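You operate a simulated robot arm through the tools that you are given. There is no shell and no other tool.

Carry out the task below with a simulated robot arm. There is one attempt and no reset: what you move stays moved.

TASK
Put things in order on the top of the brown bench. At the end: the red repair marker stands where the yellow clip stood; the yellow clip from the top of the brown bench stands where the blue brush stood; the grey filter stands where the red repair marker stood; the blue brush from the top of the brown bench stands on top of the brown middle-sized carton (marked "Clips"); whatever was shut is shut again. Leave all else as you found it, and nothing knocked over.

The check looks at the end state, three seconds after you hand in, the way a careful person would. Anything else that was tipped, shoved, dropped, spilled or broken makes it a failure.

THE ROBOT
A 5-joint arm with a two-finger parallel gripper, fixed in place. Base frame: the origin is at the foot of the arm, x ahead of it, y to its left, z up; the work surface is at about z = 0. Lengths are in m, angles in degrees, forces in N, time in s.
With the tool pointing down near the work surface it reaches from about 0.26 to 0.6 m from the base axis. Its first joint turns from -66.0 to 66.0 degrees. The tool tilts only in the upright plane through the base axis and itself; it spins freely about its own axis. Payload 1.57 kg.
The tool frame sits at the grasp point between the pads (the TCP): z along the fingers, y along the line on which they close. The tips reach 0.03 m beyond it. Largest opening 0.08 m; finger width 0.017, thickness 0.012; the body of the gripper, 0.04 by 0.082 m, starts 0.08 m behind the TCP.
Orientation is that of the tool frame in the base frame, as [roll, pitch, yaw] about the fixed x, y, z axes, in that order (R = Rz(yaw) Ry(pitch) Rx(roll)). With the fingers straight down and closing along the base's y, the tool's x points along the base's -x, its y along +y and its z along -z.

THE INTERFACE
- The arm moves only by the tool jog_arm. Its arguments are lists of equal length, an entry for each row: "offset": the shift along the tool's x, y, z in m, a list of three; "turn": the turn, a rotation vector about the tool's x, y, z in rad, a list of three; "gripper": the gripper command, from -1 (shut) to 1 (fully open), values between in proportion. In form: {"offset": [[tx, ty, tz], ...], "turn": [[ax, ay, az], ...], "gripper": [gripper, ...]}. A call has 1 to 20 rows; each row is the pose to reach, as a shift and turn from the pose commanded when the call began, along the tool's axes at that moment. Rows are played at 5 a second. More than 0.05 m and 8.6 degrees between two rows, or a gripper value outside its range, and nothing of the call is played. Where a pose cannot be reached the arm comes as near as it can. A force on the tool above 40 N (or 10 N above the force at the start of the call, whichever is more), or a blocked arm, ends the call early, and 0.2 s more pass. Each finger travels about 0.153 m/s and halts on what it meets, pressing with about 33 N; the grip force reading is that of the motor and also rises with nothing between the fingers. The clock runs only during rows and for 0.2 s after the last one: add rows that repeat a pose to give the fingers time. The reply holds the time, the measured pose of the TCP, the force on the tool along the base axes, the opening and the grip force, in the units named above and with some noise, with the torque about the TCP (base axes, N m) and any sound that the robot's microphone picked up.
- Cameras (640 x 400 px; columns grow to the right, rows downward): "scene" is fixed at [0.0467, 0.4007, 0.5352]; the picture's right is [-0.80, -0.60, 0.00], its down [-0.32, 0.44, -0.84] and it looks along [0.50, -0.67, -0.54] (base axes); focal length 262 px, centre (320, 200). "wrist" rides on the gripper at [0.072, -0.007, -0.122] in the tool frame; the picture's right is [0.09, 1.00, 0.00], its down [-0.84, 0.08, -0.54] and it looks along [-0.54, 0.05, 0.84] (tool axes); focal length 238 px, centre (320, 200). There is no depth. A picture from a camera that has moved, and an enlarged one, comes with that camera's place and axes in the base frame and with its lens. The place of the scene camera against the robot may be out by one fixed shift of up to 0.025 m in any direction.
- capture(camera): a new picture of that camera. The clock stands still meanwhile.
- enlarge(camera, box): a new picture of the part [left, top, right, bottom] of that camera's present view, enlarged. The clock stands still meanwhile.
- sign_off(): hands the job in; it is judged then, once.

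Places have to be worked out from the pictures, the camera data and where the tool is seen. Open the gripper and draw the arm clear of the work before you hand the job in, unless the task says otherwise.

The tools are called after "Emit:" as name(argument=value, ...) on one line, values as JSON. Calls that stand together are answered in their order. jog_arm: Moves the arm, as the interface text tells. Its arguments: {"type":"object","properties":{"offset":{"type":"array"},"turn":{"type":"array"},"gripper":{"type":"array"}},"required":["offset","turn","gripper"]} The other tools are called the same way: capture (camera) takes a picture; enlarge (camera, box) takes an enlarged picture of a part of a camera's view; sign_off () hands the job in.

At the start:

```text
time_s: 0.0
tool_pos: [0.2824, -0.1786, 0.3795]
tcp_rot: [180.0, -0.1, 180.0]
force: [0.1, -0.5, 0.3]
torque: [-0.01, -0.01, 0.0]
grip_width: 0.0798
gripper_force: 0.0
```

scene: 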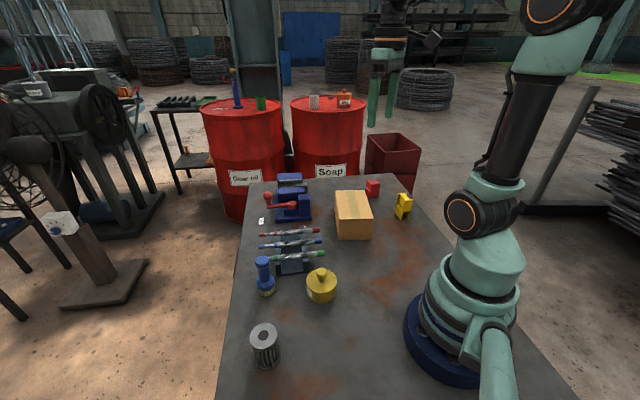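
wrist: 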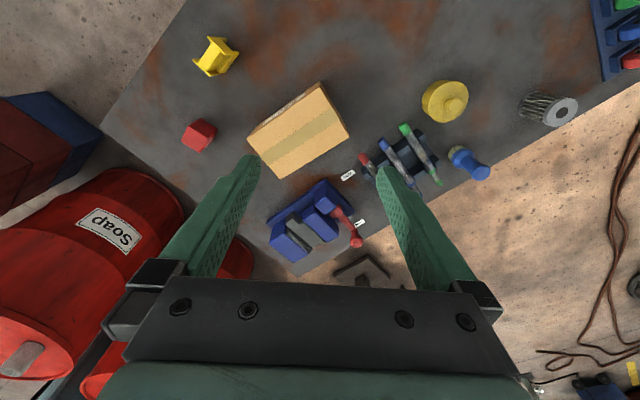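

I'll begin by looking closely at both views to identify the objects and labels.

Emit:
enlarge(camera="scene", box=[220, 160, 440, 300])

Emit:
enlarge(camera="scene", box=[180, 60, 420, 200])

Emit:
enlarge(camera="wrist", box=[160, 20, 400, 180])

Emit:
enlarge(camera="wrist", box=[400, 0, 640, 200])

```text
2.86 times, centred on (330, 230) of scene
camera zoom: at [0.0467, 0.4007, 0.5352], right [-0.8, -0.6, 0.0], down [-0.32, 0.44, -0.84], along [0.5, -0.67, -0.54], focal length 747 px, centre (291, 114)
```

zoom: 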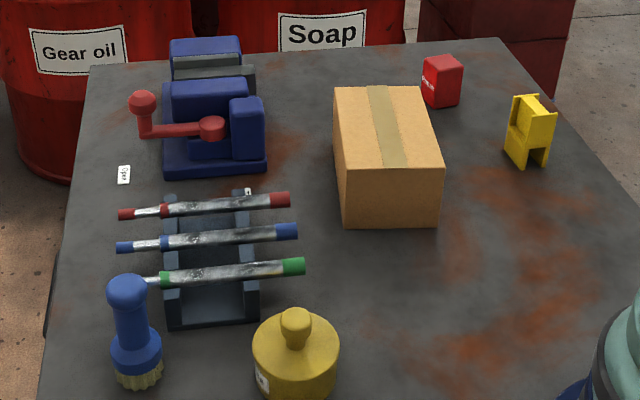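

```text
2.67 times, centred on (300, 130) of scene
camera zoom: at [0.0467, 0.4007, 0.5352], right [-0.8, -0.6, 0.0], down [-0.32, 0.44, -0.84], along [0.5, -0.67, -0.54], focal length 698 px, centre (373, 387)
```

zoom: 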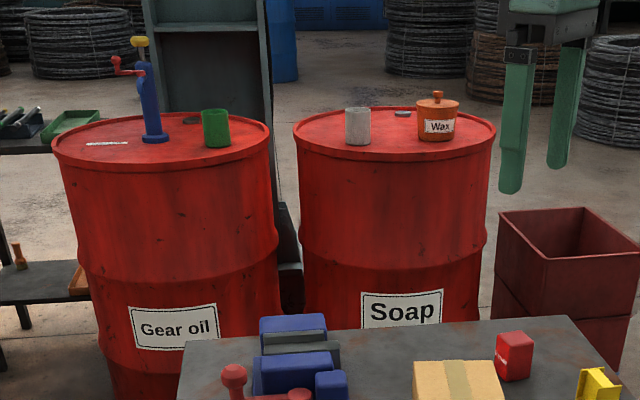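

```text
2.50 times, centred on (280, 100) of wrist
camera zoom: at [0.2106, -0.1855, 0.502], right [-0.09, 1.0, 0.0], down [0.84, 0.08, 0.54], along [0.54, 0.05, -0.84], focal length 596 px, centre (420, 450)
```

zoom: 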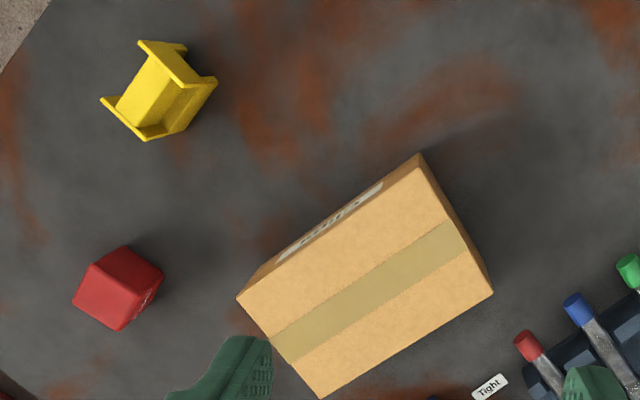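

```text
2.00 times, centred on (520, 100) of wrist
camera zoom: at [0.2106, -0.1855, 0.502], right [-0.09, 1.0, 0.0], down [0.84, 0.08, 0.54], along [0.54, 0.05, -0.84], focal length 477 px, centre (-80, 400)
```

zoom: 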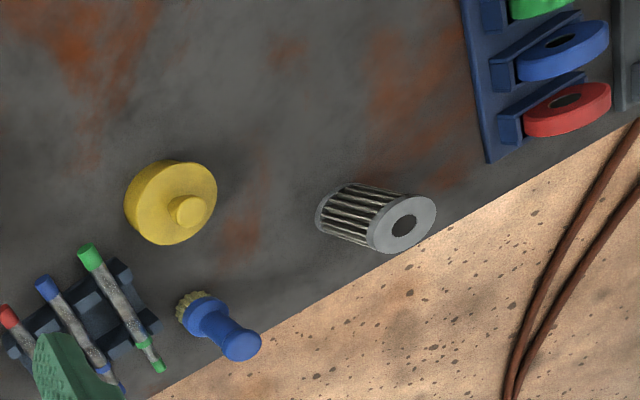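

The main items are visible, but I need to read the labels on the red block, carton, yellow pot and the small tags.

Emit:
enlarge(camera="scene", box=[350, 170, 420, 225])

Emit:
enlarge(camera="scene", box=[245, 215, 345, 310])

Emit:
enlarge(camera="scene", box=[250, 165, 330, 225])

Emit:
enlarge(camera="wrist", box=[170, 80, 290, 170])

Emit:
enlarge(camera="scene", box=[0, 60, 240, 260])

Emit:
enlarge(camera="scene", box=[220, 300, 420, 400])

```text
7.27 times, centred on (385, 198) of scene
camera zoom: at [0.0467, 0.4007, 0.5352], right [-0.8, -0.6, 0.0], down [-0.32, 0.44, -0.84], along [0.5, -0.67, -0.54], focal length 1902 px, centre (-153, 218)
```

zoom: 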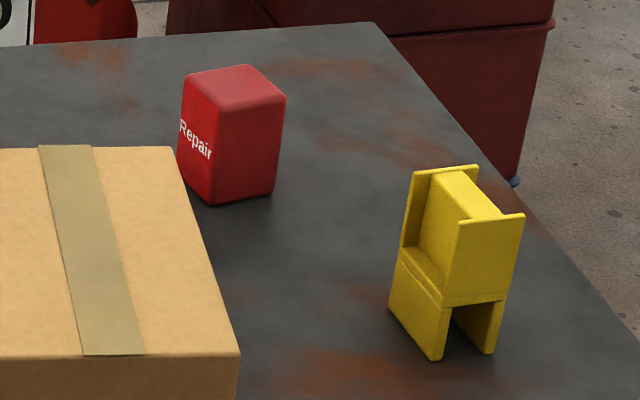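

```text
4.21 times, centred on (295, 262) of scene
camera zoom: at [0.0467, 0.4007, 0.5352], right [-0.8, -0.6, 0.0], down [-0.32, 0.44, -0.84], along [0.5, -0.67, -0.54], focal length 1101 px, centre (425, -63)
```

zoom: 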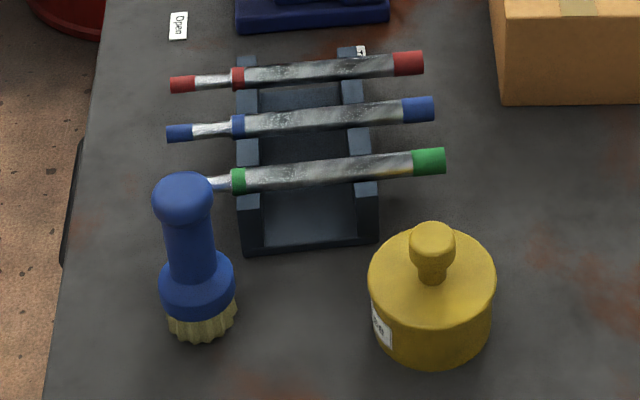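

```text
6.67 times, centred on (290, 195) of scene
camera zoom: at [0.0467, 0.4007, 0.5352], right [-0.8, -0.6, 0.0], down [-0.32, 0.44, -0.84], along [0.5, -0.67, -0.54], focal length 1744 px, centre (520, 233)
```

zoom: 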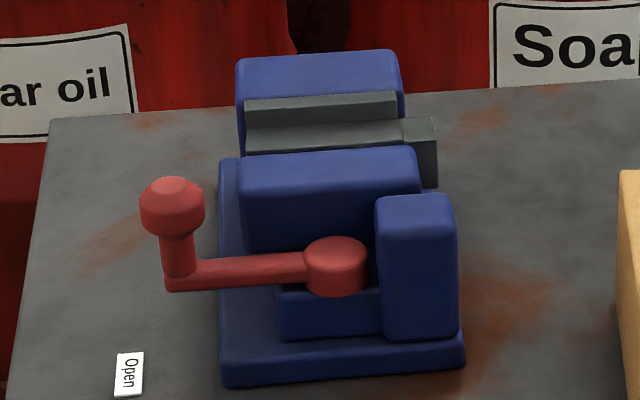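

```text
4.44 times, centred on (230, 125) of wrist
camera zoom: at [0.2106, -0.1855, 0.502], right [-0.09, 1.0, 0.0], down [0.84, 0.08, 0.54], along [0.54, 0.05, -0.84], focal length 1059 px, centre (720, 533)
```

zoom: 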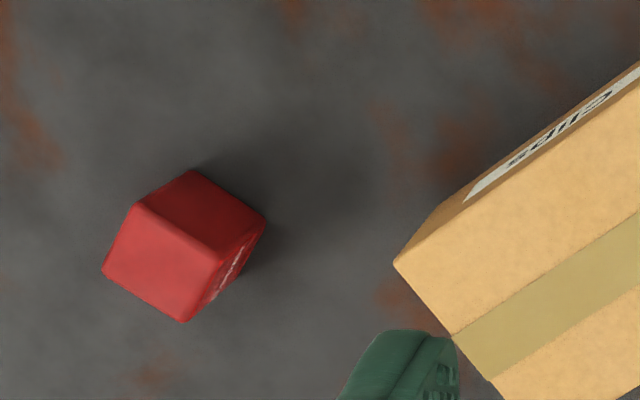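

```text
2.00 times, centred on (120, 160) of scene
camera zoom: at [0.0467, 0.4007, 0.5352], right [-0.8, -0.6, 0.0], down [-0.32, 0.44, -0.84], along [0.5, -0.67, -0.54], focal length 523 px, centre (720, 280)
```

zoom: 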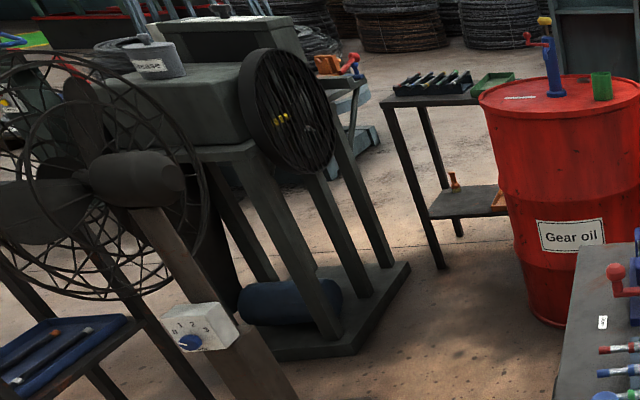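

```text
3.20 times, centred on (320, 350) of scene
camera zoom: at [0.0467, 0.4007, 0.5352], right [-0.8, -0.6, 0.0], down [-0.32, 0.44, -0.84], along [0.5, -0.67, -0.54], focal length 837 px, centre (320, -280)
```

zoom: 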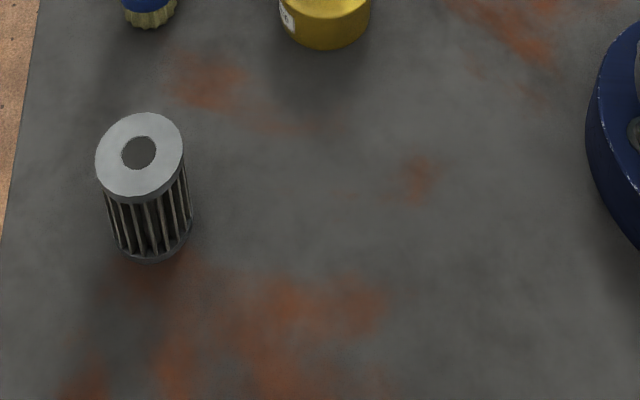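

All four items and the "Clips" carton are identified: "Repair" red block, yellow clip, bristle-down blue brush, and pleated grey filter. I estimate the clip near (0.24,-0.36), the marker near (0.38,-0.41), the brush near (0.38,0.125) and the filter near (0.264,0.227). I'll move over the clip and marker corner at a safe height for a closer look.

Emit:
jog_arm(offset=[[-0.002, -0.023, 0.016], [-0.004, -0.046, 0.032], [-0.007, -0.069, 0.048], [-0.009, -0.092, 0.064], [-0.011, -0.115, 0.08], [-0.013, -0.138, 0.096], [-0.015, -0.16, 0.112], [-0.0176, -0.1814, 0.13], [-0.0176, -0.1814, 0.13], [-0.0176, -0.1814, 0.13]], turn=[[0, 0, 0], [0, 0, 0], [0, 0, 0], [0, 0, 0], [0, 0, 0], [0, 0, 0], [0, 0, 0], [0, 0, 0], [0, 0, 0], [0, 0, 0]], gripper=[1, 1, 1, 1, 1, 1, 1, 1, 1, 1])

Emit:
capture(camera="wrist")

Emit:
capture(camera="scene")

```text
time_s: 2.2
tool_pos: [0.3015, -0.3604, 0.2492]
tcp_rot: [-179.9, 0.0, 180.0]
force: [0.2, -0.1, -0.1]
torque: [0.0, 0.02, -0.02]
grip_width: 0.08
gripper_force: 0.0
```

```text
taken
camera wrist: at [0.229, -0.3671, 0.372], right [-0.09, 1.0, 0.0], down [0.84, 0.08, 0.54], along [0.54, 0.05, -0.84], focal length 238 px, centre (320, 200)
```

wrist: 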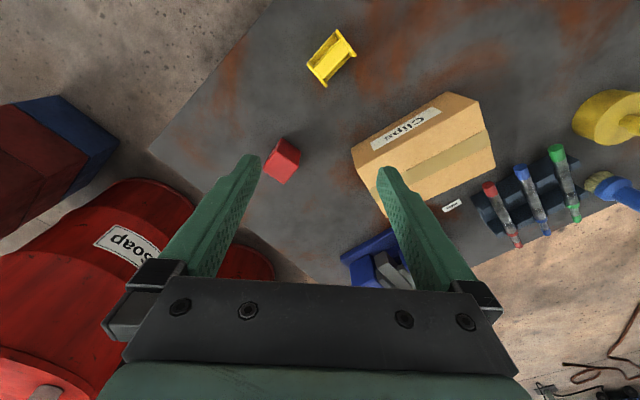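

```text
taken
```

scene: 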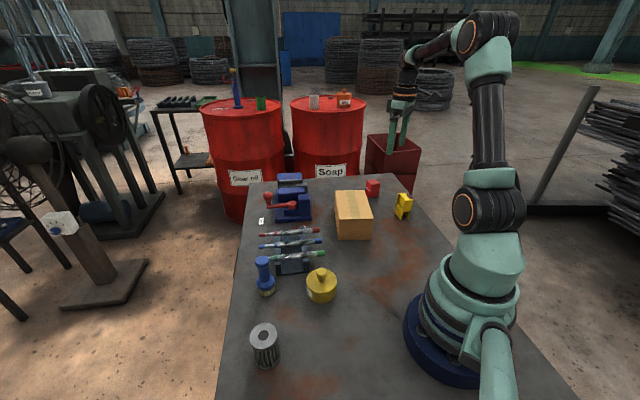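

From here the clip sits almost below the camera. I'll enlarge on the clip, the marker and the carton to measure their outlines.

Emit:
enlarge(camera="wrist", box=[290, 15, 370, 95])

Emit:
enlarge(camera="wrist", box=[240, 120, 320, 200])

Emit:
enlarge(camera="wrist", box=[330, 80, 510, 220])

```text
5.00 times, centred on (330, 55) of wrist
camera zoom: at [0.229, -0.3671, 0.372], right [-0.09, 1.0, 0.0], down [0.84, 0.08, 0.54], along [0.54, 0.05, -0.84], focal length 1192 px, centre (270, 925)
```

zoom: 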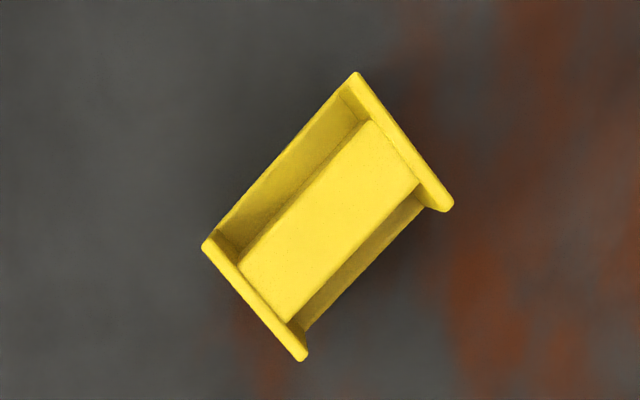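

```text
5.00 times, centred on (280, 160) of wrist
camera zoom: at [0.229, -0.3671, 0.372], right [-0.09, 1.0, 0.0], down [0.84, 0.08, 0.54], along [0.54, 0.05, -0.84], focal length 1192 px, centre (520, 400)
```

zoom: 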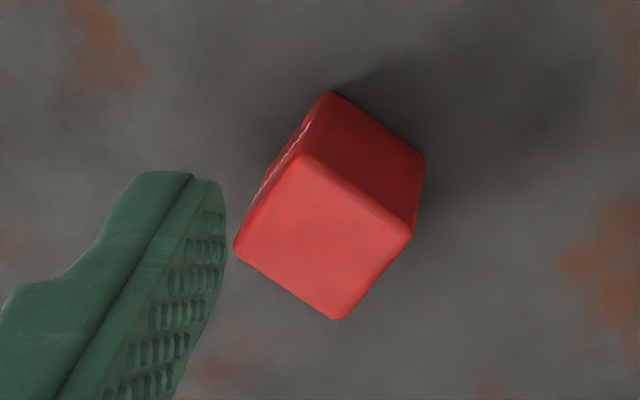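

```text
2.86 times, centred on (420, 150) of wrist
camera zoom: at [0.229, -0.3671, 0.372], right [-0.09, 1.0, 0.0], down [0.84, 0.08, 0.54], along [0.54, 0.05, -0.84], focal length 681 px, centre (34, 343)
```

zoom: 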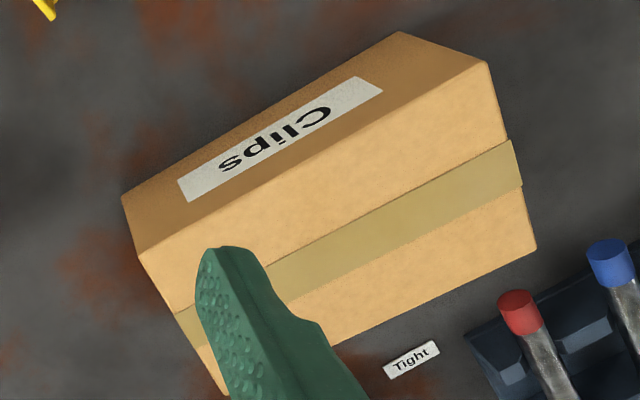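

Two-view geometry gives: carton centre about (0.353,-0.211) with top at z≈0.078, marker centre about (0.381,-0.411) and 0.06 tall, clip centre about (0.240,-0.353). Now I'll travel high over to the brush and filter side for the same kind of look.

Emit:
jog_arm(offset=[[-0.002, 0.036, -0.01], [-0.004, 0.072, -0.02], [-0.006, 0.108, -0.031], [-0.008, 0.144, -0.031], [-0.01, 0.18, -0.031], [-0.012, 0.216, -0.031], [-0.014, 0.252, -0.031], [-0.016, 0.288, -0.031], [-0.018, 0.324, -0.031], [-0.02, 0.36, -0.031], [-0.022, 0.396, -0.031], [-0.024, 0.432, -0.031], [-0.026, 0.468, -0.031], [-0.0285, 0.5, -0.031], [-0.0285, 0.5, -0.031], [-0.0285, 0.5, -0.031]], turn=[[0, 0, 0], [0, 0, 0], [0, 0, 0], [0, 0, 0], [0, 0, 0], [0, 0, 0], [0, 0, 0], [0, 0, 0], [0, 0, 0], [0, 0, 0], [0, 0, 0], [0, 0, 0], [0, 0, 0], [0, 0, 0], [0, 0, 0], [0, 0, 0]], gripper=[1, 1, 1, 1, 1, 1, 1, 1, 1, 1, 1, 1, 1, 1, 1, 1])

Emit:
capture(camera="wrist")

```text
time_s: 5.6
tool_pos: [0.3296, 0.1403, 0.2813]
tcp_rot: [-180.0, 0.0, 180.0]
force: [0.1, 0.0, -0.2]
torque: [0.0, -0.01, -0.01]
grip_width: 0.0801
gripper_force: 0.0
```

```text
taken
camera wrist: at [0.257, 0.1335, 0.4036], right [-0.09, 1.0, 0.0], down [0.84, 0.08, 0.54], along [0.54, 0.05, -0.84], focal length 238 px, centre (320, 200)
```

wrist: 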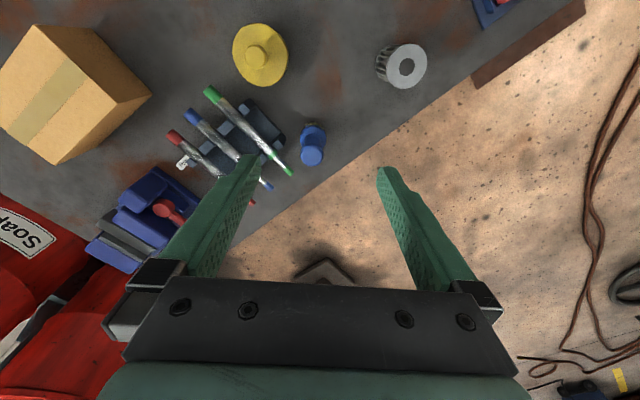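

I'll enlarge the brush and the filter from here.

Emit:
enlarge(camera="wrist", box=[262, 105, 362, 180])

Emit:
enlarge(camera="wrist", box=[350, 25, 450, 105])

Emit:
enlarge(camera="scene", box=[235, 245, 315, 305])

Emit:
enlarge(camera="scene", box=[230, 315, 310, 380])

```text
5.33 times, centred on (312, 142) of wrist
camera zoom: at [0.257, 0.1335, 0.4036], right [-0.09, 1.0, 0.0], down [0.84, 0.08, 0.54], along [0.54, 0.05, -0.84], focal length 1271 px, centre (363, 507)
```

zoom: 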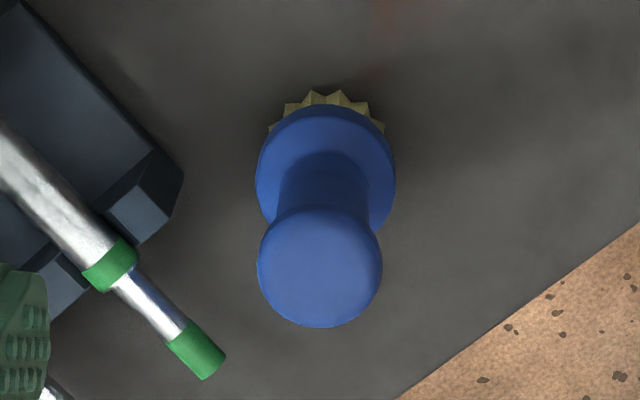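

```text
5.00 times, centred on (400, 65) of wrist
camera zoom: at [0.257, 0.1335, 0.4036], right [-0.09, 1.0, 0.0], down [0.84, 0.08, 0.54], along [0.54, 0.05, -0.84], focal length 1192 px, centre (-80, 875)
```

zoom: 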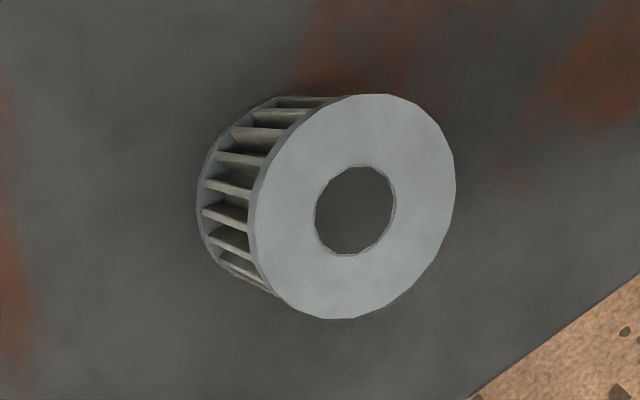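

```text
6.67 times, centred on (275, 275) of scene
camera zoom: at [0.0467, 0.4007, 0.5352], right [-0.8, -0.6, 0.0], down [-0.32, 0.44, -0.84], along [0.5, -0.67, -0.54], focal length 1744 px, centre (620, -300)
```

zoom: 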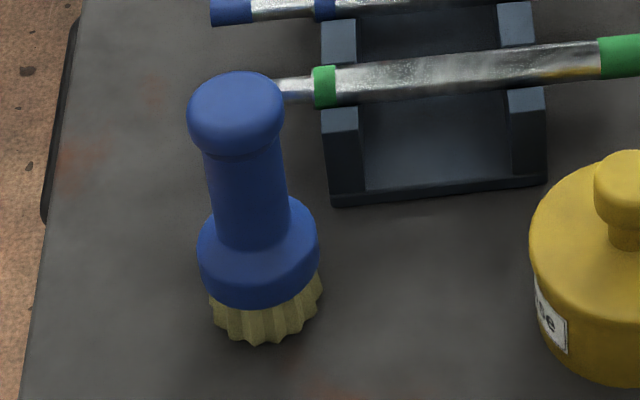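

```text
6.15 times, centred on (270, 348) of scene
camera zoom: at [0.0467, 0.4007, 0.5352], right [-0.8, -0.6, 0.0], down [-0.32, 0.44, -0.84], along [0.5, -0.67, -0.54], focal length 1610 px, centre (628, -708)
```

zoom: 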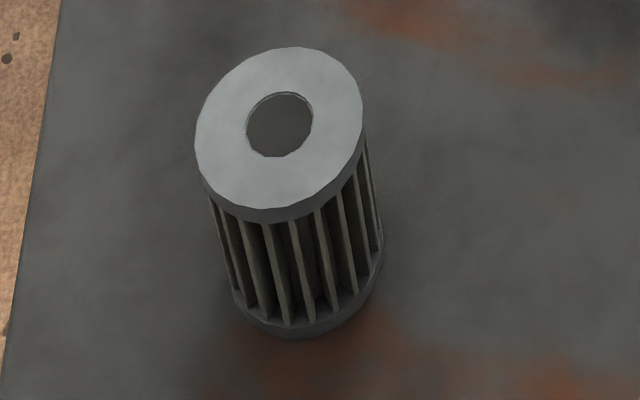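

The brush reads as axis ≈(0.381,0.134) and ~0.10 tall (knob on thin handle over a collar and bristles). The filter is ≈(0.267,0.241), ~0.07 tall and ~0.05 across. I'll hover above the brush at z 0.20 with the fingers' closing line turned to 45° (clear of the pen rack) and look again.

Emit:
jog_arm(offset=[[-0.008, -0.001, 0.012], [-0.016, -0.002, 0.024], [-0.024, -0.003, 0.036], [-0.032, -0.004, 0.05], [-0.042, -0.005, 0.065], [-0.0514, -0.0068, 0.0813], [-0.0514, -0.0068, 0.0813], [-0.0514, -0.0068, 0.0813]], turn=[[0, 0, 0.131], [0, 0, 0.262], [0, 0, 0.393], [0, 0, 0.524], [0, 0, 0.655], [0, 0, 0.7854], [0, 0, 0.7854], [0, 0, 0.7854]], gripper=[1, 1, 1, 1, 1, 1, 1, 1])

Emit:
capture(camera="wrist")

Emit:
enlarge(camera="scene", box=[220, 180, 360, 310])

```text
time_s: 7.4
tool_pos: [0.3801, 0.1322, 0.1995]
tcp_rot: [-180.0, -0.1, 135.0]
force: [-0.2, 0.3, 0.1]
torque: [-0.02, -0.03, 0.02]
grip_width: 0.08
gripper_force: 0.0
```

```text
taken
camera wrist: at [0.3248, 0.1788, 0.3216], right [0.64, 0.77, 0.0], down [0.65, -0.54, 0.54], along [0.42, -0.35, -0.84], focal length 238 px, centre (320, 200)
```

wrist: 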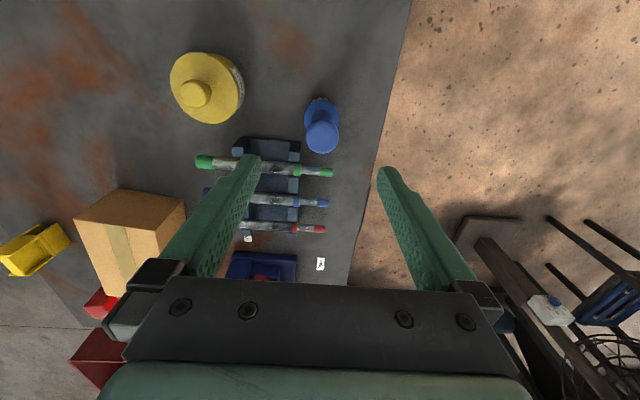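

```text
3.08 times, centred on (290, 245) of scene
camera zoom: at [0.0467, 0.4007, 0.5352], right [-0.8, -0.6, 0.0], down [-0.32, 0.44, -0.84], along [0.5, -0.67, -0.54], focal length 805 px, centre (412, 62)
```

zoom: 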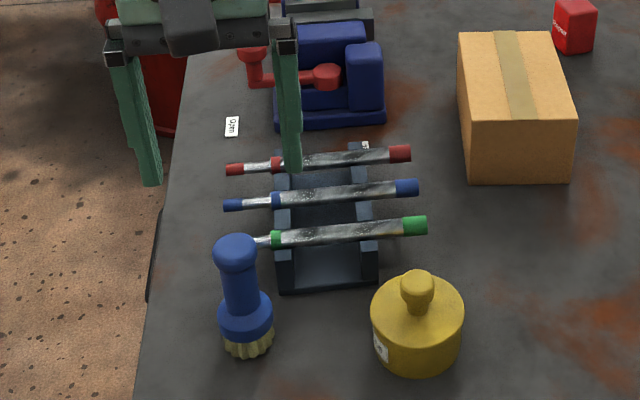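

The brush is between the fingers' line in view; I'll enlarge it to fix its axis more exactly.

Emit:
enlarge(camera="wrist", box=[280, 85, 370, 165])

```text
5.00 times, centred on (325, 125) of wrist
camera zoom: at [0.3248, 0.1788, 0.3216], right [0.64, 0.77, 0.0], down [0.65, -0.54, 0.54], along [0.42, -0.35, -0.84], focal length 1192 px, centre (295, 575)
```

zoom: 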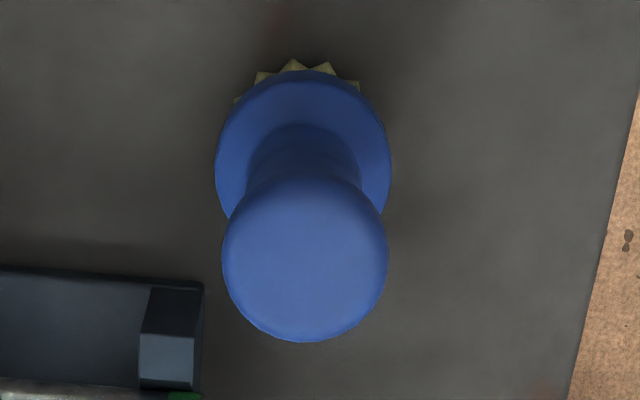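

Brush axis is at (0.381,0.133), within 2 mm of the tool axis, and the knob is about 33 mm wide at z≈0.09. I'll descend to z≈0.085 (tips stay above collar and rack) and close on the knob.

Emit:
jog_arm(offset=[[0, 0.0005, 0.025], [0, 0.001, 0.05], [0, 0.0015, 0.075], [0, 0.0015, 0.095], [0, 0.0015, 0.108], [0, 0.0015, 0.1145], [0, 0.0015, 0.1145], [0, 0.0015, 0.1145], [0, 0.0015, 0.1145], [0, 0.0015, 0.1145], [0, 0.0015, 0.1145]], turn=[[0, 0, 0], [0, 0, 0], [0, 0, 0], [0, 0, 0], [0, 0, 0], [0, 0, 0], [0, 0, 0], [0, 0, 0], [0, 0, 0], [0, 0, 0], [0, 0, 0]], gripper=[0.6, 0.6, 0.6, 0.6, 0.6, 0.6, 0.6, 0.2, -0.2, -1, -1])

Emit:
capture(camera="wrist")

Emit:
enlarge(camera="scene", box=[220, 180, 360, 310])

```text
time_s: 9.8
tool_pos: [0.3808, 0.1346, 0.0842]
tcp_rot: [-179.9, -0.1, 135.0]
force: [0.3, -0.9, 1.4]
torque: [0.01, 0.02, -0.03]
grip_width: 0.026
gripper_force: 32.7
```

```text
taken
camera wrist: at [0.3249, 0.1801, 0.2071], right [0.64, 0.77, 0.0], down [0.65, -0.54, 0.54], along [0.42, -0.35, -0.84], focal length 238 px, centre (320, 200)
```

wrist: 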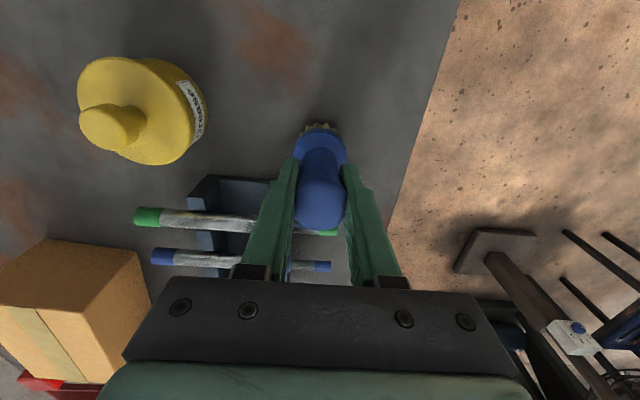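

```text
3.08 times, centred on (290, 245) of scene
camera zoom: at [0.0467, 0.4007, 0.5352], right [-0.8, -0.6, 0.0], down [-0.32, 0.44, -0.84], along [0.5, -0.67, -0.54], focal length 805 px, centre (412, 62)
```

zoom: 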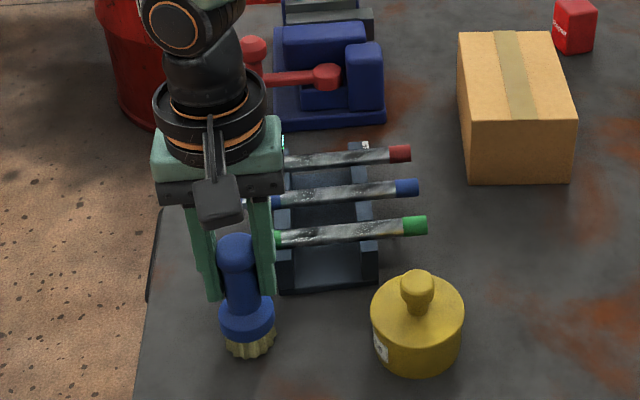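

The grip holds at 26 mm width with 33 N on the handle or knob, and the brush is still upright. I'll lift straight up by 0.15 m and check that it hangs straight.

Emit:
jog_arm(offset=[[0, 0, -0.01], [0, 0, -0.03], [0, 0, -0.055], [0, 0, -0.08], [0, 0, -0.105], [0, 0, -0.13], [0, 0, -0.15], [0, 0, -0.15]], turn=[[0, 0, 0], [0, 0, 0], [0, 0, 0], [0, 0, 0], [0, 0, 0], [0, 0, 0], [0, 0, 0], [0, 0, 0]], gripper=[-1, -1, -1, -1, -1, -1, -1, -1])

Emit:
capture(camera="wrist")

Emit:
enlarge(camera="scene", box=[220, 160, 380, 300])

```text
time_s: 11.6
tool_pos: [0.38, 0.1355, 0.2354]
tcp_rot: [180.0, -0.1, 135.0]
force: [0.2, 0.1, -0.9]
torque: [-0.01, 0.0, 0.01]
grip_width: 0.0261
gripper_force: 32.3
```

```text
taken
camera wrist: at [0.325, 0.1809, 0.3579], right [0.64, 0.77, 0.0], down [0.65, -0.54, 0.54], along [0.42, -0.35, -0.84], focal length 238 px, centre (320, 200)
```

wrist: 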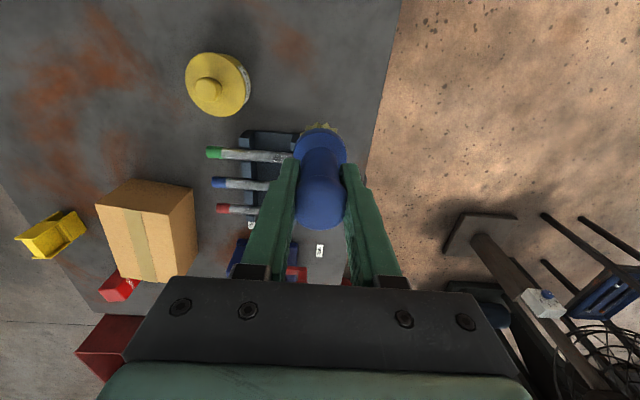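

```text
2.86 times, centred on (300, 230) of scene
camera zoom: at [0.0467, 0.4007, 0.5352], right [-0.8, -0.6, 0.0], down [-0.32, 0.44, -0.84], along [0.5, -0.67, -0.54], focal length 747 px, centre (377, 114)
```

zoom: 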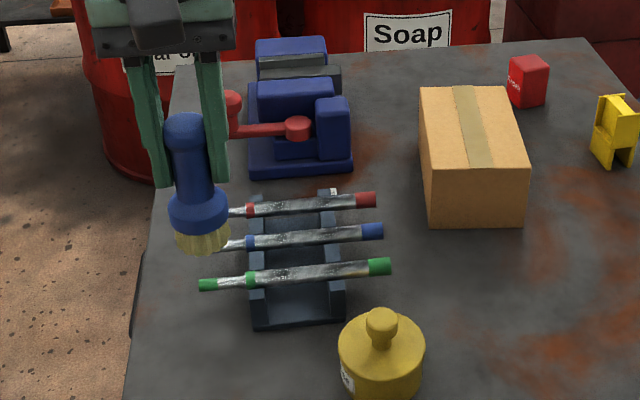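

The brush hangs straight and nothing else was touched. I'll carry it at this height across to above the carton's centre, (0.353,-0.211).

Emit:
jog_arm(offset=[[-0.0112, -0.0132, 0], [-0.0337, -0.0397, 0], [-0.0562, -0.0661, 0], [-0.0787, -0.0926, 0], [-0.1012, -0.119, 0], [-0.1237, -0.1455, 0], [-0.1462, -0.1719, 0], [-0.1687, -0.1984, 0], [-0.1912, -0.2248, 0], [-0.2112, -0.2483, 0], [-0.2249, -0.2645, 0], [-0.2249, -0.2645, 0], [-0.2249, -0.2645, 0]], turn=[[0, 0, 0], [0, 0, 0], [0, 0, 0], [0, 0, 0], [0, 0, 0], [0, 0, 0], [0, 0, 0], [0, 0, 0], [0, 0, 0], [0, 0, 0], [0, 0, 0], [0, 0, 0], [0, 0, 0]], gripper=[-1, -1, -1, -1, -1, -1, -1, -1, -1, -1, -1, -1, -1])

Emit:
capture(camera="wrist")

Emit:
enlarge(camera="scene", box=[280, 120, 420, 250])

```text
time_s: 14.4
tool_pos: [0.3527, -0.2121, 0.2342]
tcp_rot: [-179.9, -0.1, 135.1]
force: [-0.3, 0.0, -0.3]
torque: [-0.03, 0.01, 0.01]
grip_width: 0.0259
gripper_force: 33.2
```

```text
taken
camera wrist: at [0.2973, -0.166, 0.3571], right [0.64, 0.77, 0.0], down [0.65, -0.54, 0.54], along [0.42, -0.35, -0.84], focal length 238 px, centre (320, 200)
```

wrist: 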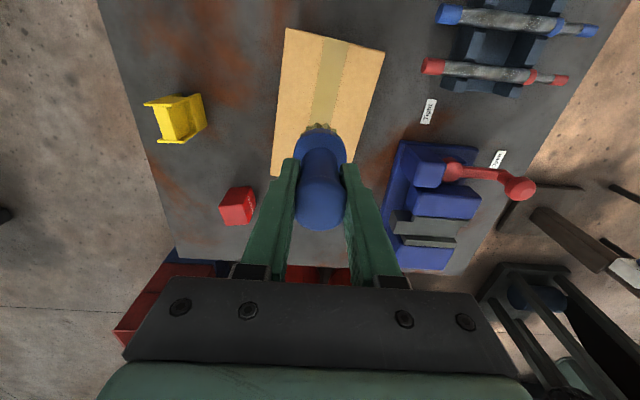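

```text
3.08 times, centred on (350, 185) of scene
camera zoom: at [0.0467, 0.4007, 0.5352], right [-0.8, -0.6, 0.0], down [-0.32, 0.44, -0.84], along [0.5, -0.67, -0.54], focal length 805 px, centre (228, 246)
```

zoom: 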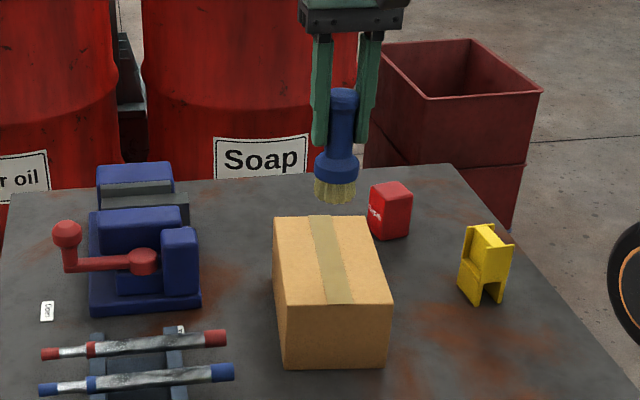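

The projected carton corners agree with the picture within a few pixels, so the brush is centred over the carton. I'll lower it to about 5 mm above the expected top at z≈0.078.

Emit:
jog_arm(offset=[[0, 0, 0.015], [0, 0, 0.03], [0, 0, 0.045], [0, 0, 0.058], [0, 0, 0.066], [0, 0, 0.068], [0, 0, 0.068]], turn=[[0, 0, 0], [0, 0, 0], [0, 0, 0], [0, 0, 0], [0, 0, 0], [0, 0, 0], [0, 0, 0]], gripper=[-1, -1, -1, -1, -1, -1, -1])

Emit:
enlarge(camera="scene", box=[310, 130, 410, 240])

```text
time_s: 16.0
tool_pos: [0.3532, -0.2117, 0.1656]
tcp_rot: [-179.9, 0.0, 135.1]
force: [-0.9, 0.7, -1.1]
torque: [0.0, -0.02, 0.0]
grip_width: 0.0263
gripper_force: 32.6
```

```text
3.64 times, centred on (360, 185) of scene
camera zoom: at [0.0467, 0.4007, 0.5352], right [-0.8, -0.6, 0.0], down [-0.32, 0.44, -0.84], along [0.5, -0.67, -0.54], focal length 951 px, centre (174, 254)
```

zoom: 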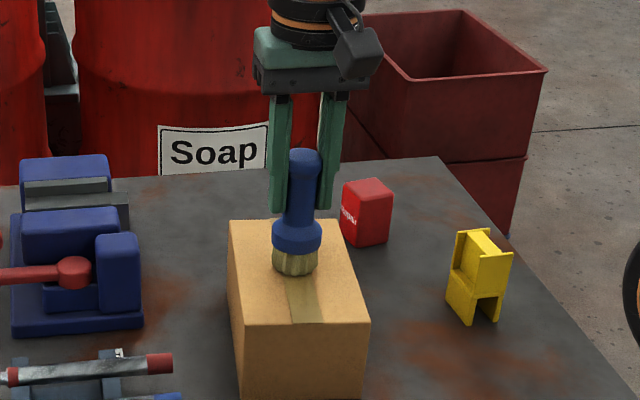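

The brush is just over the middle of the carton and there's no contact force yet. I'll lower in 1 mm steps and watch the force.

Emit:
jog_arm(offset=[[0, 0, 0.001], [0, 0, 0.002], [0, 0, 0.003], [0, 0, 0.003]], turn=[[0, 0, 0], [0, 0, 0], [0, 0, 0], [0, 0, 0]], gripper=[-1, -1, -1, -1])

Emit:
enlarge(camera="scene", box=[330, 160, 390, 220])

```text
time_s: 17.0
tool_pos: [0.3546, -0.2122, 0.1648]
tcp_rot: [-180.0, 0.2, 135.0]
force: [-3.8, 3.6, 14.5]
torque: [0.22, 0.28, 0.05]
grip_width: 0.0263
gripper_force: 33.6
```

```text
6.67 times, centred on (360, 190) of scene
camera zoom: at [0.0466, 0.4007, 0.5352], right [-0.8, -0.6, 0.0], down [-0.32, 0.44, -0.84], along [0.5, -0.67, -0.54], focal length 1744 px, centre (53, 267)
```

zoom: 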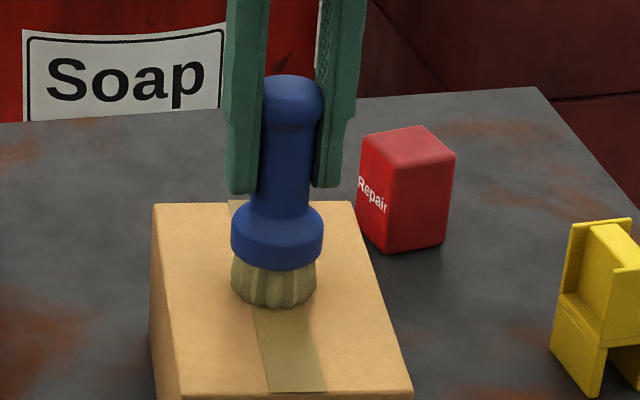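

Contact is made (about 14 N upward), with the carton top at roughly z 0.080. I'll ease up 2 mm to relieve the press, open the fingers gently, and rise clear.

Emit:
jog_arm(offset=[[0, 0, -0.001], [0, 0, -0.0015], [0, 0, -0.0015], [0, 0, -0.0015], [0, 0, -0.0015], [0, 0, -0.0015], [0, 0, -0.0015]], turn=[[0, 0, 0], [0, 0, 0], [0, 0, 0], [0, 0, 0], [0, 0, 0], [0, 0, 0], [0, 0, 0]], gripper=[-1, -1, -0.3, -0.1, 0.1, 0.3, 0.5])

Emit:
enlarge(camera="scene", box=[330, 160, 390, 220])

Emit:
capture(camera="wrist")

```text
time_s: 18.6
tool_pos: [0.3534, -0.2116, 0.1654]
tcp_rot: [-180.0, 0.1, 135.0]
force: [0.7, -0.7, -0.2]
torque: [-0.01, -0.03, 0.03]
grip_width: 0.0601
gripper_force: 0.1
```

```text
6.67 times, centred on (360, 190) of scene
camera zoom: at [0.0467, 0.4007, 0.5352], right [-0.8, -0.6, 0.0], down [-0.32, 0.44, -0.84], along [0.5, -0.67, -0.54], focal length 1744 px, centre (53, 267)
```

zoom: 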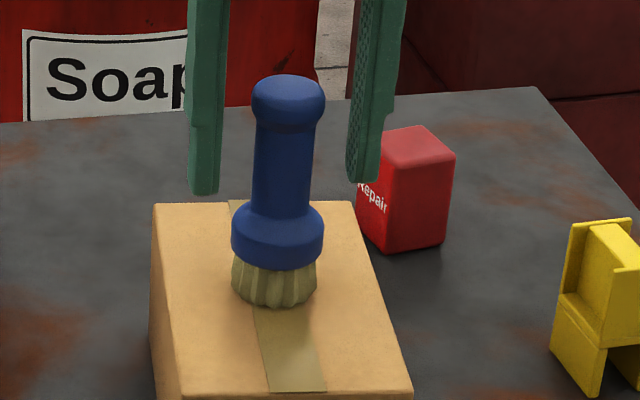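

```text
taken
camera wrist: at [0.2977, -0.1661, 0.2879], right [0.64, 0.77, 0.0], down [0.65, -0.54, 0.54], along [0.42, -0.35, -0.84], focal length 238 px, centre (320, 200)
```

wrist: 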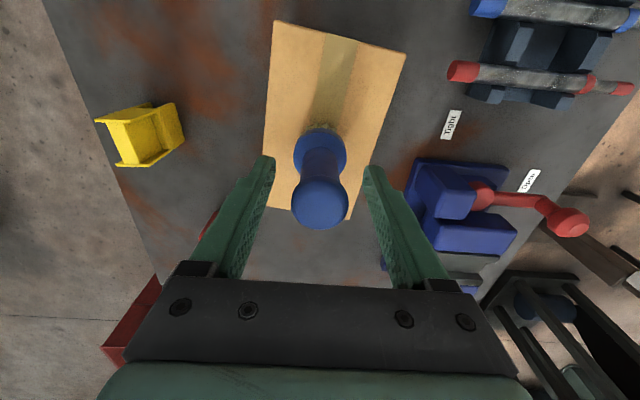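

The brush stands upright on the carton on its own. I'll rise to z 0.245 and then go over to the clip, turning the closing line to about -41.5° to match the clip's flanges.

Emit:
jog_arm(offset=[[0, 0, -0.02], [0, 0, -0.05], [0, 0, -0.08], [-0.0019, -0.0164, -0.08], [-0.0037, -0.0328, -0.08], [-0.0056, -0.0492, -0.08], [-0.0074, -0.0656, -0.08], [-0.0093, -0.082, -0.08], [-0.0111, -0.0985, -0.075], [-0.013, -0.1149, -0.067], [-0.0148, -0.1313, -0.059], [-0.0167, -0.1477, -0.051], [-0.0185, -0.1641, -0.043], [-0.0204, -0.1805, -0.0346], [-0.0204, -0.1805, -0.0346], [-0.0204, -0.1805, -0.0346]], turn=[[0, 0, 0], [0, 0, 0], [0, 0, 0], [0, 0, 0.1373], [0, 0, 0.2745], [0, 0, 0.4118], [0, 0, 0.549], [0, 0, 0.6863], [0, 0, 0.8236], [0, 0, 0.9608], [0, 0, 1.0981], [0, 0, 1.2353], [0, 0, 1.3726], [0, 0, 1.5097], [0, 0, 1.5097], [0, 0, 1.5097]], gripper=[0.5, 0.5, 0.6, 0.7, 0.8, 0.9, 1, 1, 1, 1, 1, 1, 1, 1, 1, 1])

Emit:
capture(camera="wrist")

Emit:
capture(camera="scene")

```text
time_s: 22.0
tool_pos: [0.2399, -0.354, 0.2003]
tcp_rot: [-180.0, -0.1, 48.4]
force: [-1.0, -0.1, 0.5]
torque: [-0.02, -0.01, 0.02]
grip_width: 0.08
gripper_force: 0.1
```

```text
taken
camera wrist: at [0.2824, -0.2956, 0.3223], right [0.81, -0.59, 0.0], down [-0.5, -0.68, 0.54], along [-0.32, -0.44, -0.84], focal length 238 px, centre (320, 200)
```

wrist: 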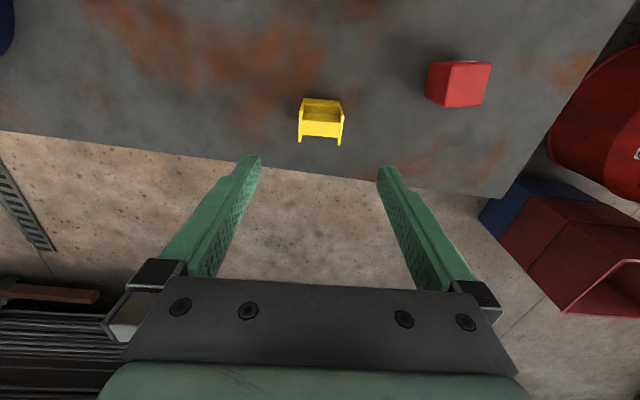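

```text
taken
```

scene: 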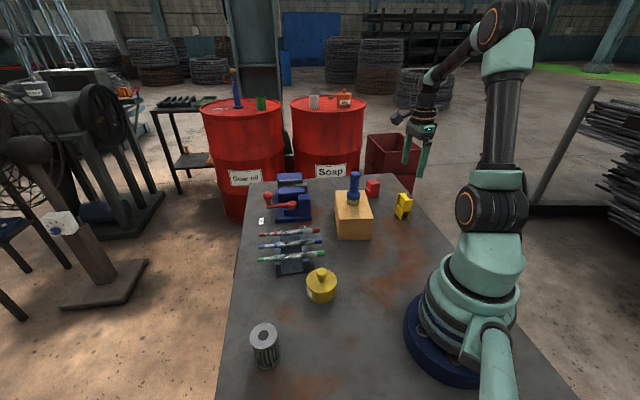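

The clip is right under the tool and aligned with the picture axes. I'll enlarge it to measure its centre, height and angle.

Emit:
enlarge(camera="wrist", box=[280, 80, 360, 160])

Emit:
enlarge(camera="scene", box=[380, 185, 430, 230])

```text
5.00 times, centred on (320, 120) of wrist
camera zoom: at [0.2824, -0.2956, 0.3223], right [0.81, -0.59, 0.0], down [-0.5, -0.68, 0.54], along [-0.32, -0.44, -0.84], focal length 1192 px, centre (320, 600)
```

zoom: 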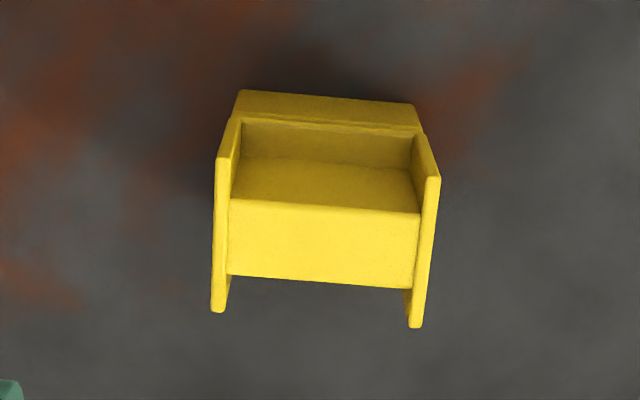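

```text
8.89 times, centred on (405, 208) of scene
camera zoom: at [0.0467, 0.4007, 0.5352], right [-0.8, -0.6, 0.0], down [-0.32, 0.44, -0.84], along [0.5, -0.67, -0.54], focal length 2325 px, centre (-436, 133)
```

zoom: 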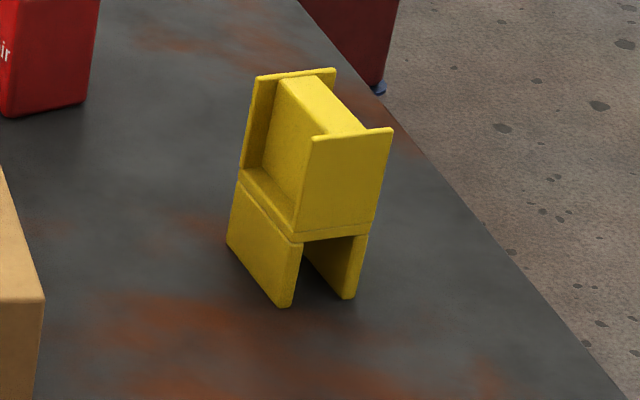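

The clip measures 45 × 31 mm and ~77 mm tall, centred at (0.241,-0.3525), and the tool is aligned to within about 1°. I'll descend to z 0.045 and close on its flat end faces.

Emit:
jog_arm(offset=[[0.0005, 0, 0.025], [0.001, 0, 0.05], [0.0013, 0, 0.08], [0.0013, 0, 0.11], [0.0013, 0, 0.135], [0.0013, 0, 0.15], [0.0013, 0, 0.155], [0.0013, 0, 0.155], [0.0013, 0, 0.155], [0.0013, 0, 0.155], [0.0013, 0, 0.155], [0.0013, 0, 0.155], [0.0013, 0, 0.155]], turn=[[0, 0, 0], [0, 0, 0], [0, 0, 0], [0, 0, 0], [0, 0, 0], [0, 0, 0], [0, 0, 0], [0, 0, 0], [0, 0, 0], [0, 0, 0], [0, 0, 0], [0, 0, 0], [0, 0, 0]], gripper=[1, 1, 1, 1, 1, 1, 1, 0.6, 0.4, 0.2, 0, -1, -1])

Emit:
capture(camera="wrist")

Emit:
enlarge(camera="scene", box=[330, 150, 430, 240])

```text
time_s: 24.8
tool_pos: [0.2407, -0.3516, 0.045]
tcp_rot: [-179.9, 0.1, 48.5]
force: [-0.6, 0.9, 0.2]
torque: [0.0, 0.0, 0.01]
grip_width: 0.044
gripper_force: 33.2
```

```text
taken
camera wrist: at [0.2836, -0.2946, 0.1673], right [0.81, -0.59, 0.0], down [-0.5, -0.68, 0.54], along [-0.32, -0.44, -0.84], focal length 238 px, centre (320, 200)
```

wrist: 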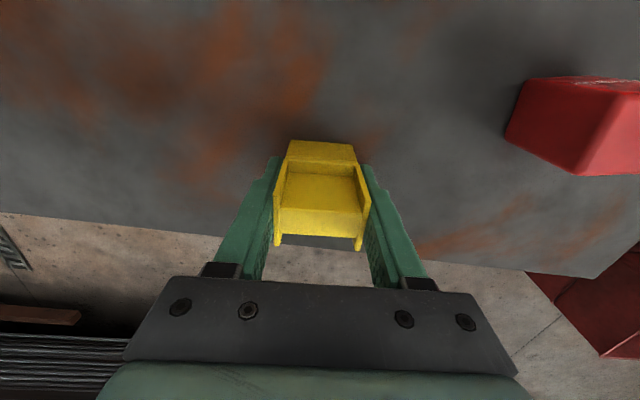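

```text
4.44 times, centred on (380, 195) of scene
camera zoom: at [0.0467, 0.4007, 0.5352], right [-0.8, -0.6, 0.0], down [-0.32, 0.44, -0.84], along [0.5, -0.67, -0.54], focal length 1163 px, centre (53, 222)
```

zoom: 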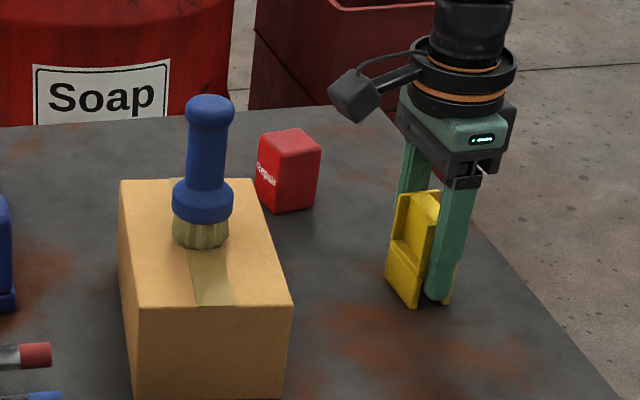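

The clip is held at 44 mm with full grip. I'll lift straight up to z 0.30 so it clears the brush on the carton by a wide margin.

Emit:
jog_arm(offset=[[0, 0, -0.01], [0, 0, -0.03], [0, 0, -0.06], [0, 0, -0.095], [0, 0, -0.13], [0, 0, -0.165], [0, 0, -0.2], [0, 0, -0.235], [0, 0, -0.255], [0, 0, -0.255]], turn=[[0, 0, 0], [0, 0, 0], [0, 0, 0], [0, 0, 0], [0, 0, 0], [0, 0, 0], [0, 0, 0], [0, 0, 0], [0, 0, 0], [0, 0, 0]], gripper=[-1, -1, -1, -1, -1, -1, -1, -1, -1, -1])

Emit:
capture(camera="wrist")

Emit:
capture(camera="scene")

```text
time_s: 27.0
tool_pos: [0.2405, -0.3531, 0.3008]
tcp_rot: [179.9, 0.0, 48.5]
force: [-0.4, 0.3, 0.1]
torque: [0.0, 0.01, -0.01]
grip_width: 0.0443
gripper_force: 32.6
```

```text
taken
camera wrist: at [0.2828, -0.2945, 0.4229], right [0.81, -0.59, 0.0], down [-0.5, -0.68, 0.54], along [-0.32, -0.44, -0.84], focal length 238 px, centre (320, 200)
```

wrist: 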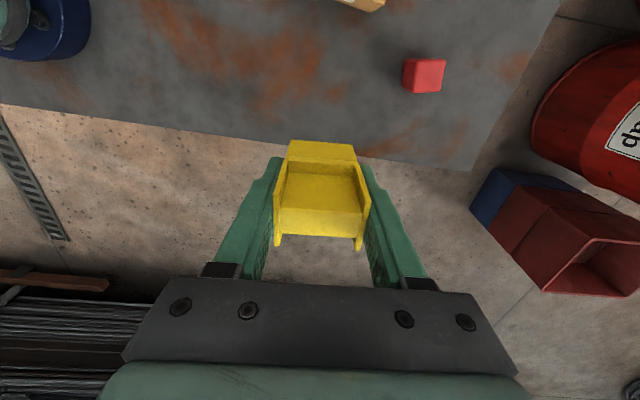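

```text
taken
```

scene: 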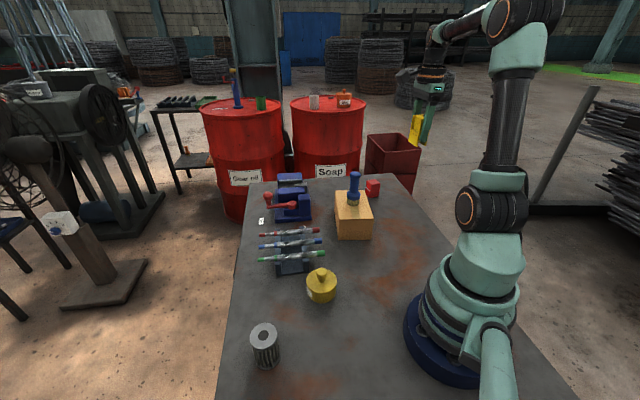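

The clip is upright in the grip. I'll carry it at z 0.30 to above the brush's old spot (0.381,0.134), turning the closing line back to 45° on the way.

Emit:
jog_arm(offset=[[0.0153, -0.0072, 0], [0.0458, -0.0217, 0], [0.0763, -0.0362, 0], [0.1068, -0.0507, 0], [0.1373, -0.0652, 0], [0.1678, -0.0797, 0], [0.1983, -0.0942, 0], [0.2288, -0.1087, 0], [0.2593, -0.1232, 0], [0.2898, -0.1377, 0], [0.3203, -0.1522, 0], [0.3508, -0.1667, 0], [0.3813, -0.1812, 0], [0.4118, -0.1957, 0], [0.4423, -0.2101, 0], [0.4576, -0.2174, 0], [0.4576, -0.2174, 0], [0.4576, -0.2174, 0]], turn=[[0, 0, -0.05], [0, 0, -0.1507], [0, 0, -0.2513], [0, 0, -0.352], [0, 0, -0.4527], [0, 0, -0.5533], [0, 0, -0.654], [0, 0, -0.7547], [0, 0, -0.8553], [0, 0, -0.956], [0, 0, -1.0567], [0, 0, -1.1573], [0, 0, -1.258], [0, 0, -1.3587], [0, 0, -1.4593], [0, 0, -1.5097], [0, 0, -1.5097], [0, 0, -1.5097]], gripper=[-1, -1, -1, -1, -1, -1, -1, -1, -1, -1, -1, -1, -1, -1, -1, -1, -1, -1])

Emit:
capture(camera="wrist")

Emit:
capture(camera="scene")

```text
time_s: 30.8
tool_pos: [0.3812, 0.1345, 0.3013]
tcp_rot: [-180.0, 0.0, 135.1]
force: [-0.1, 0.6, -0.3]
torque: [-0.01, 0.0, 0.0]
grip_width: 0.0
gripper_force: 21.7
```

```text
taken
camera wrist: at [0.326, 0.1803, 0.4225], right [0.64, 0.77, 0.0], down [0.65, -0.54, 0.54], along [0.42, -0.35, -0.84], focal length 238 px, centre (320, 200)
```

wrist: 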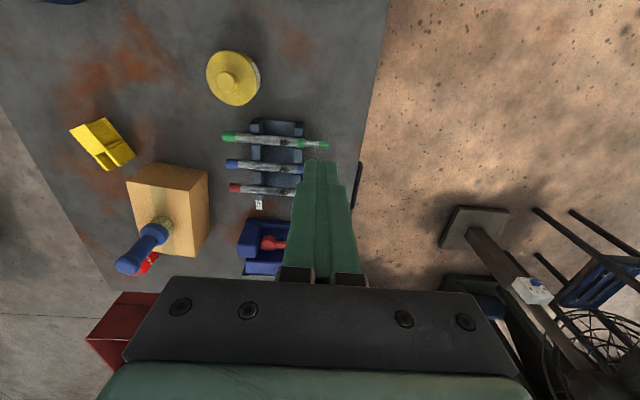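

```text
taken
```

scene: 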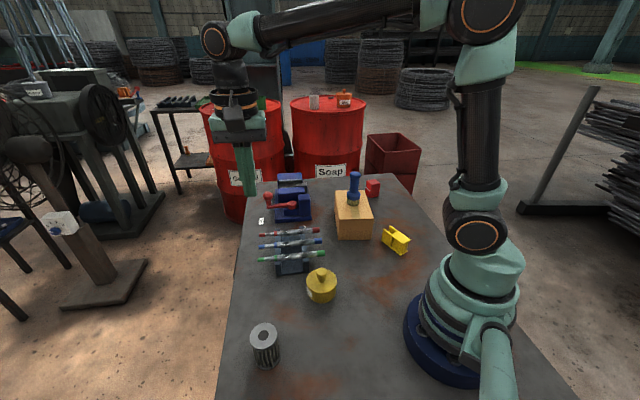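

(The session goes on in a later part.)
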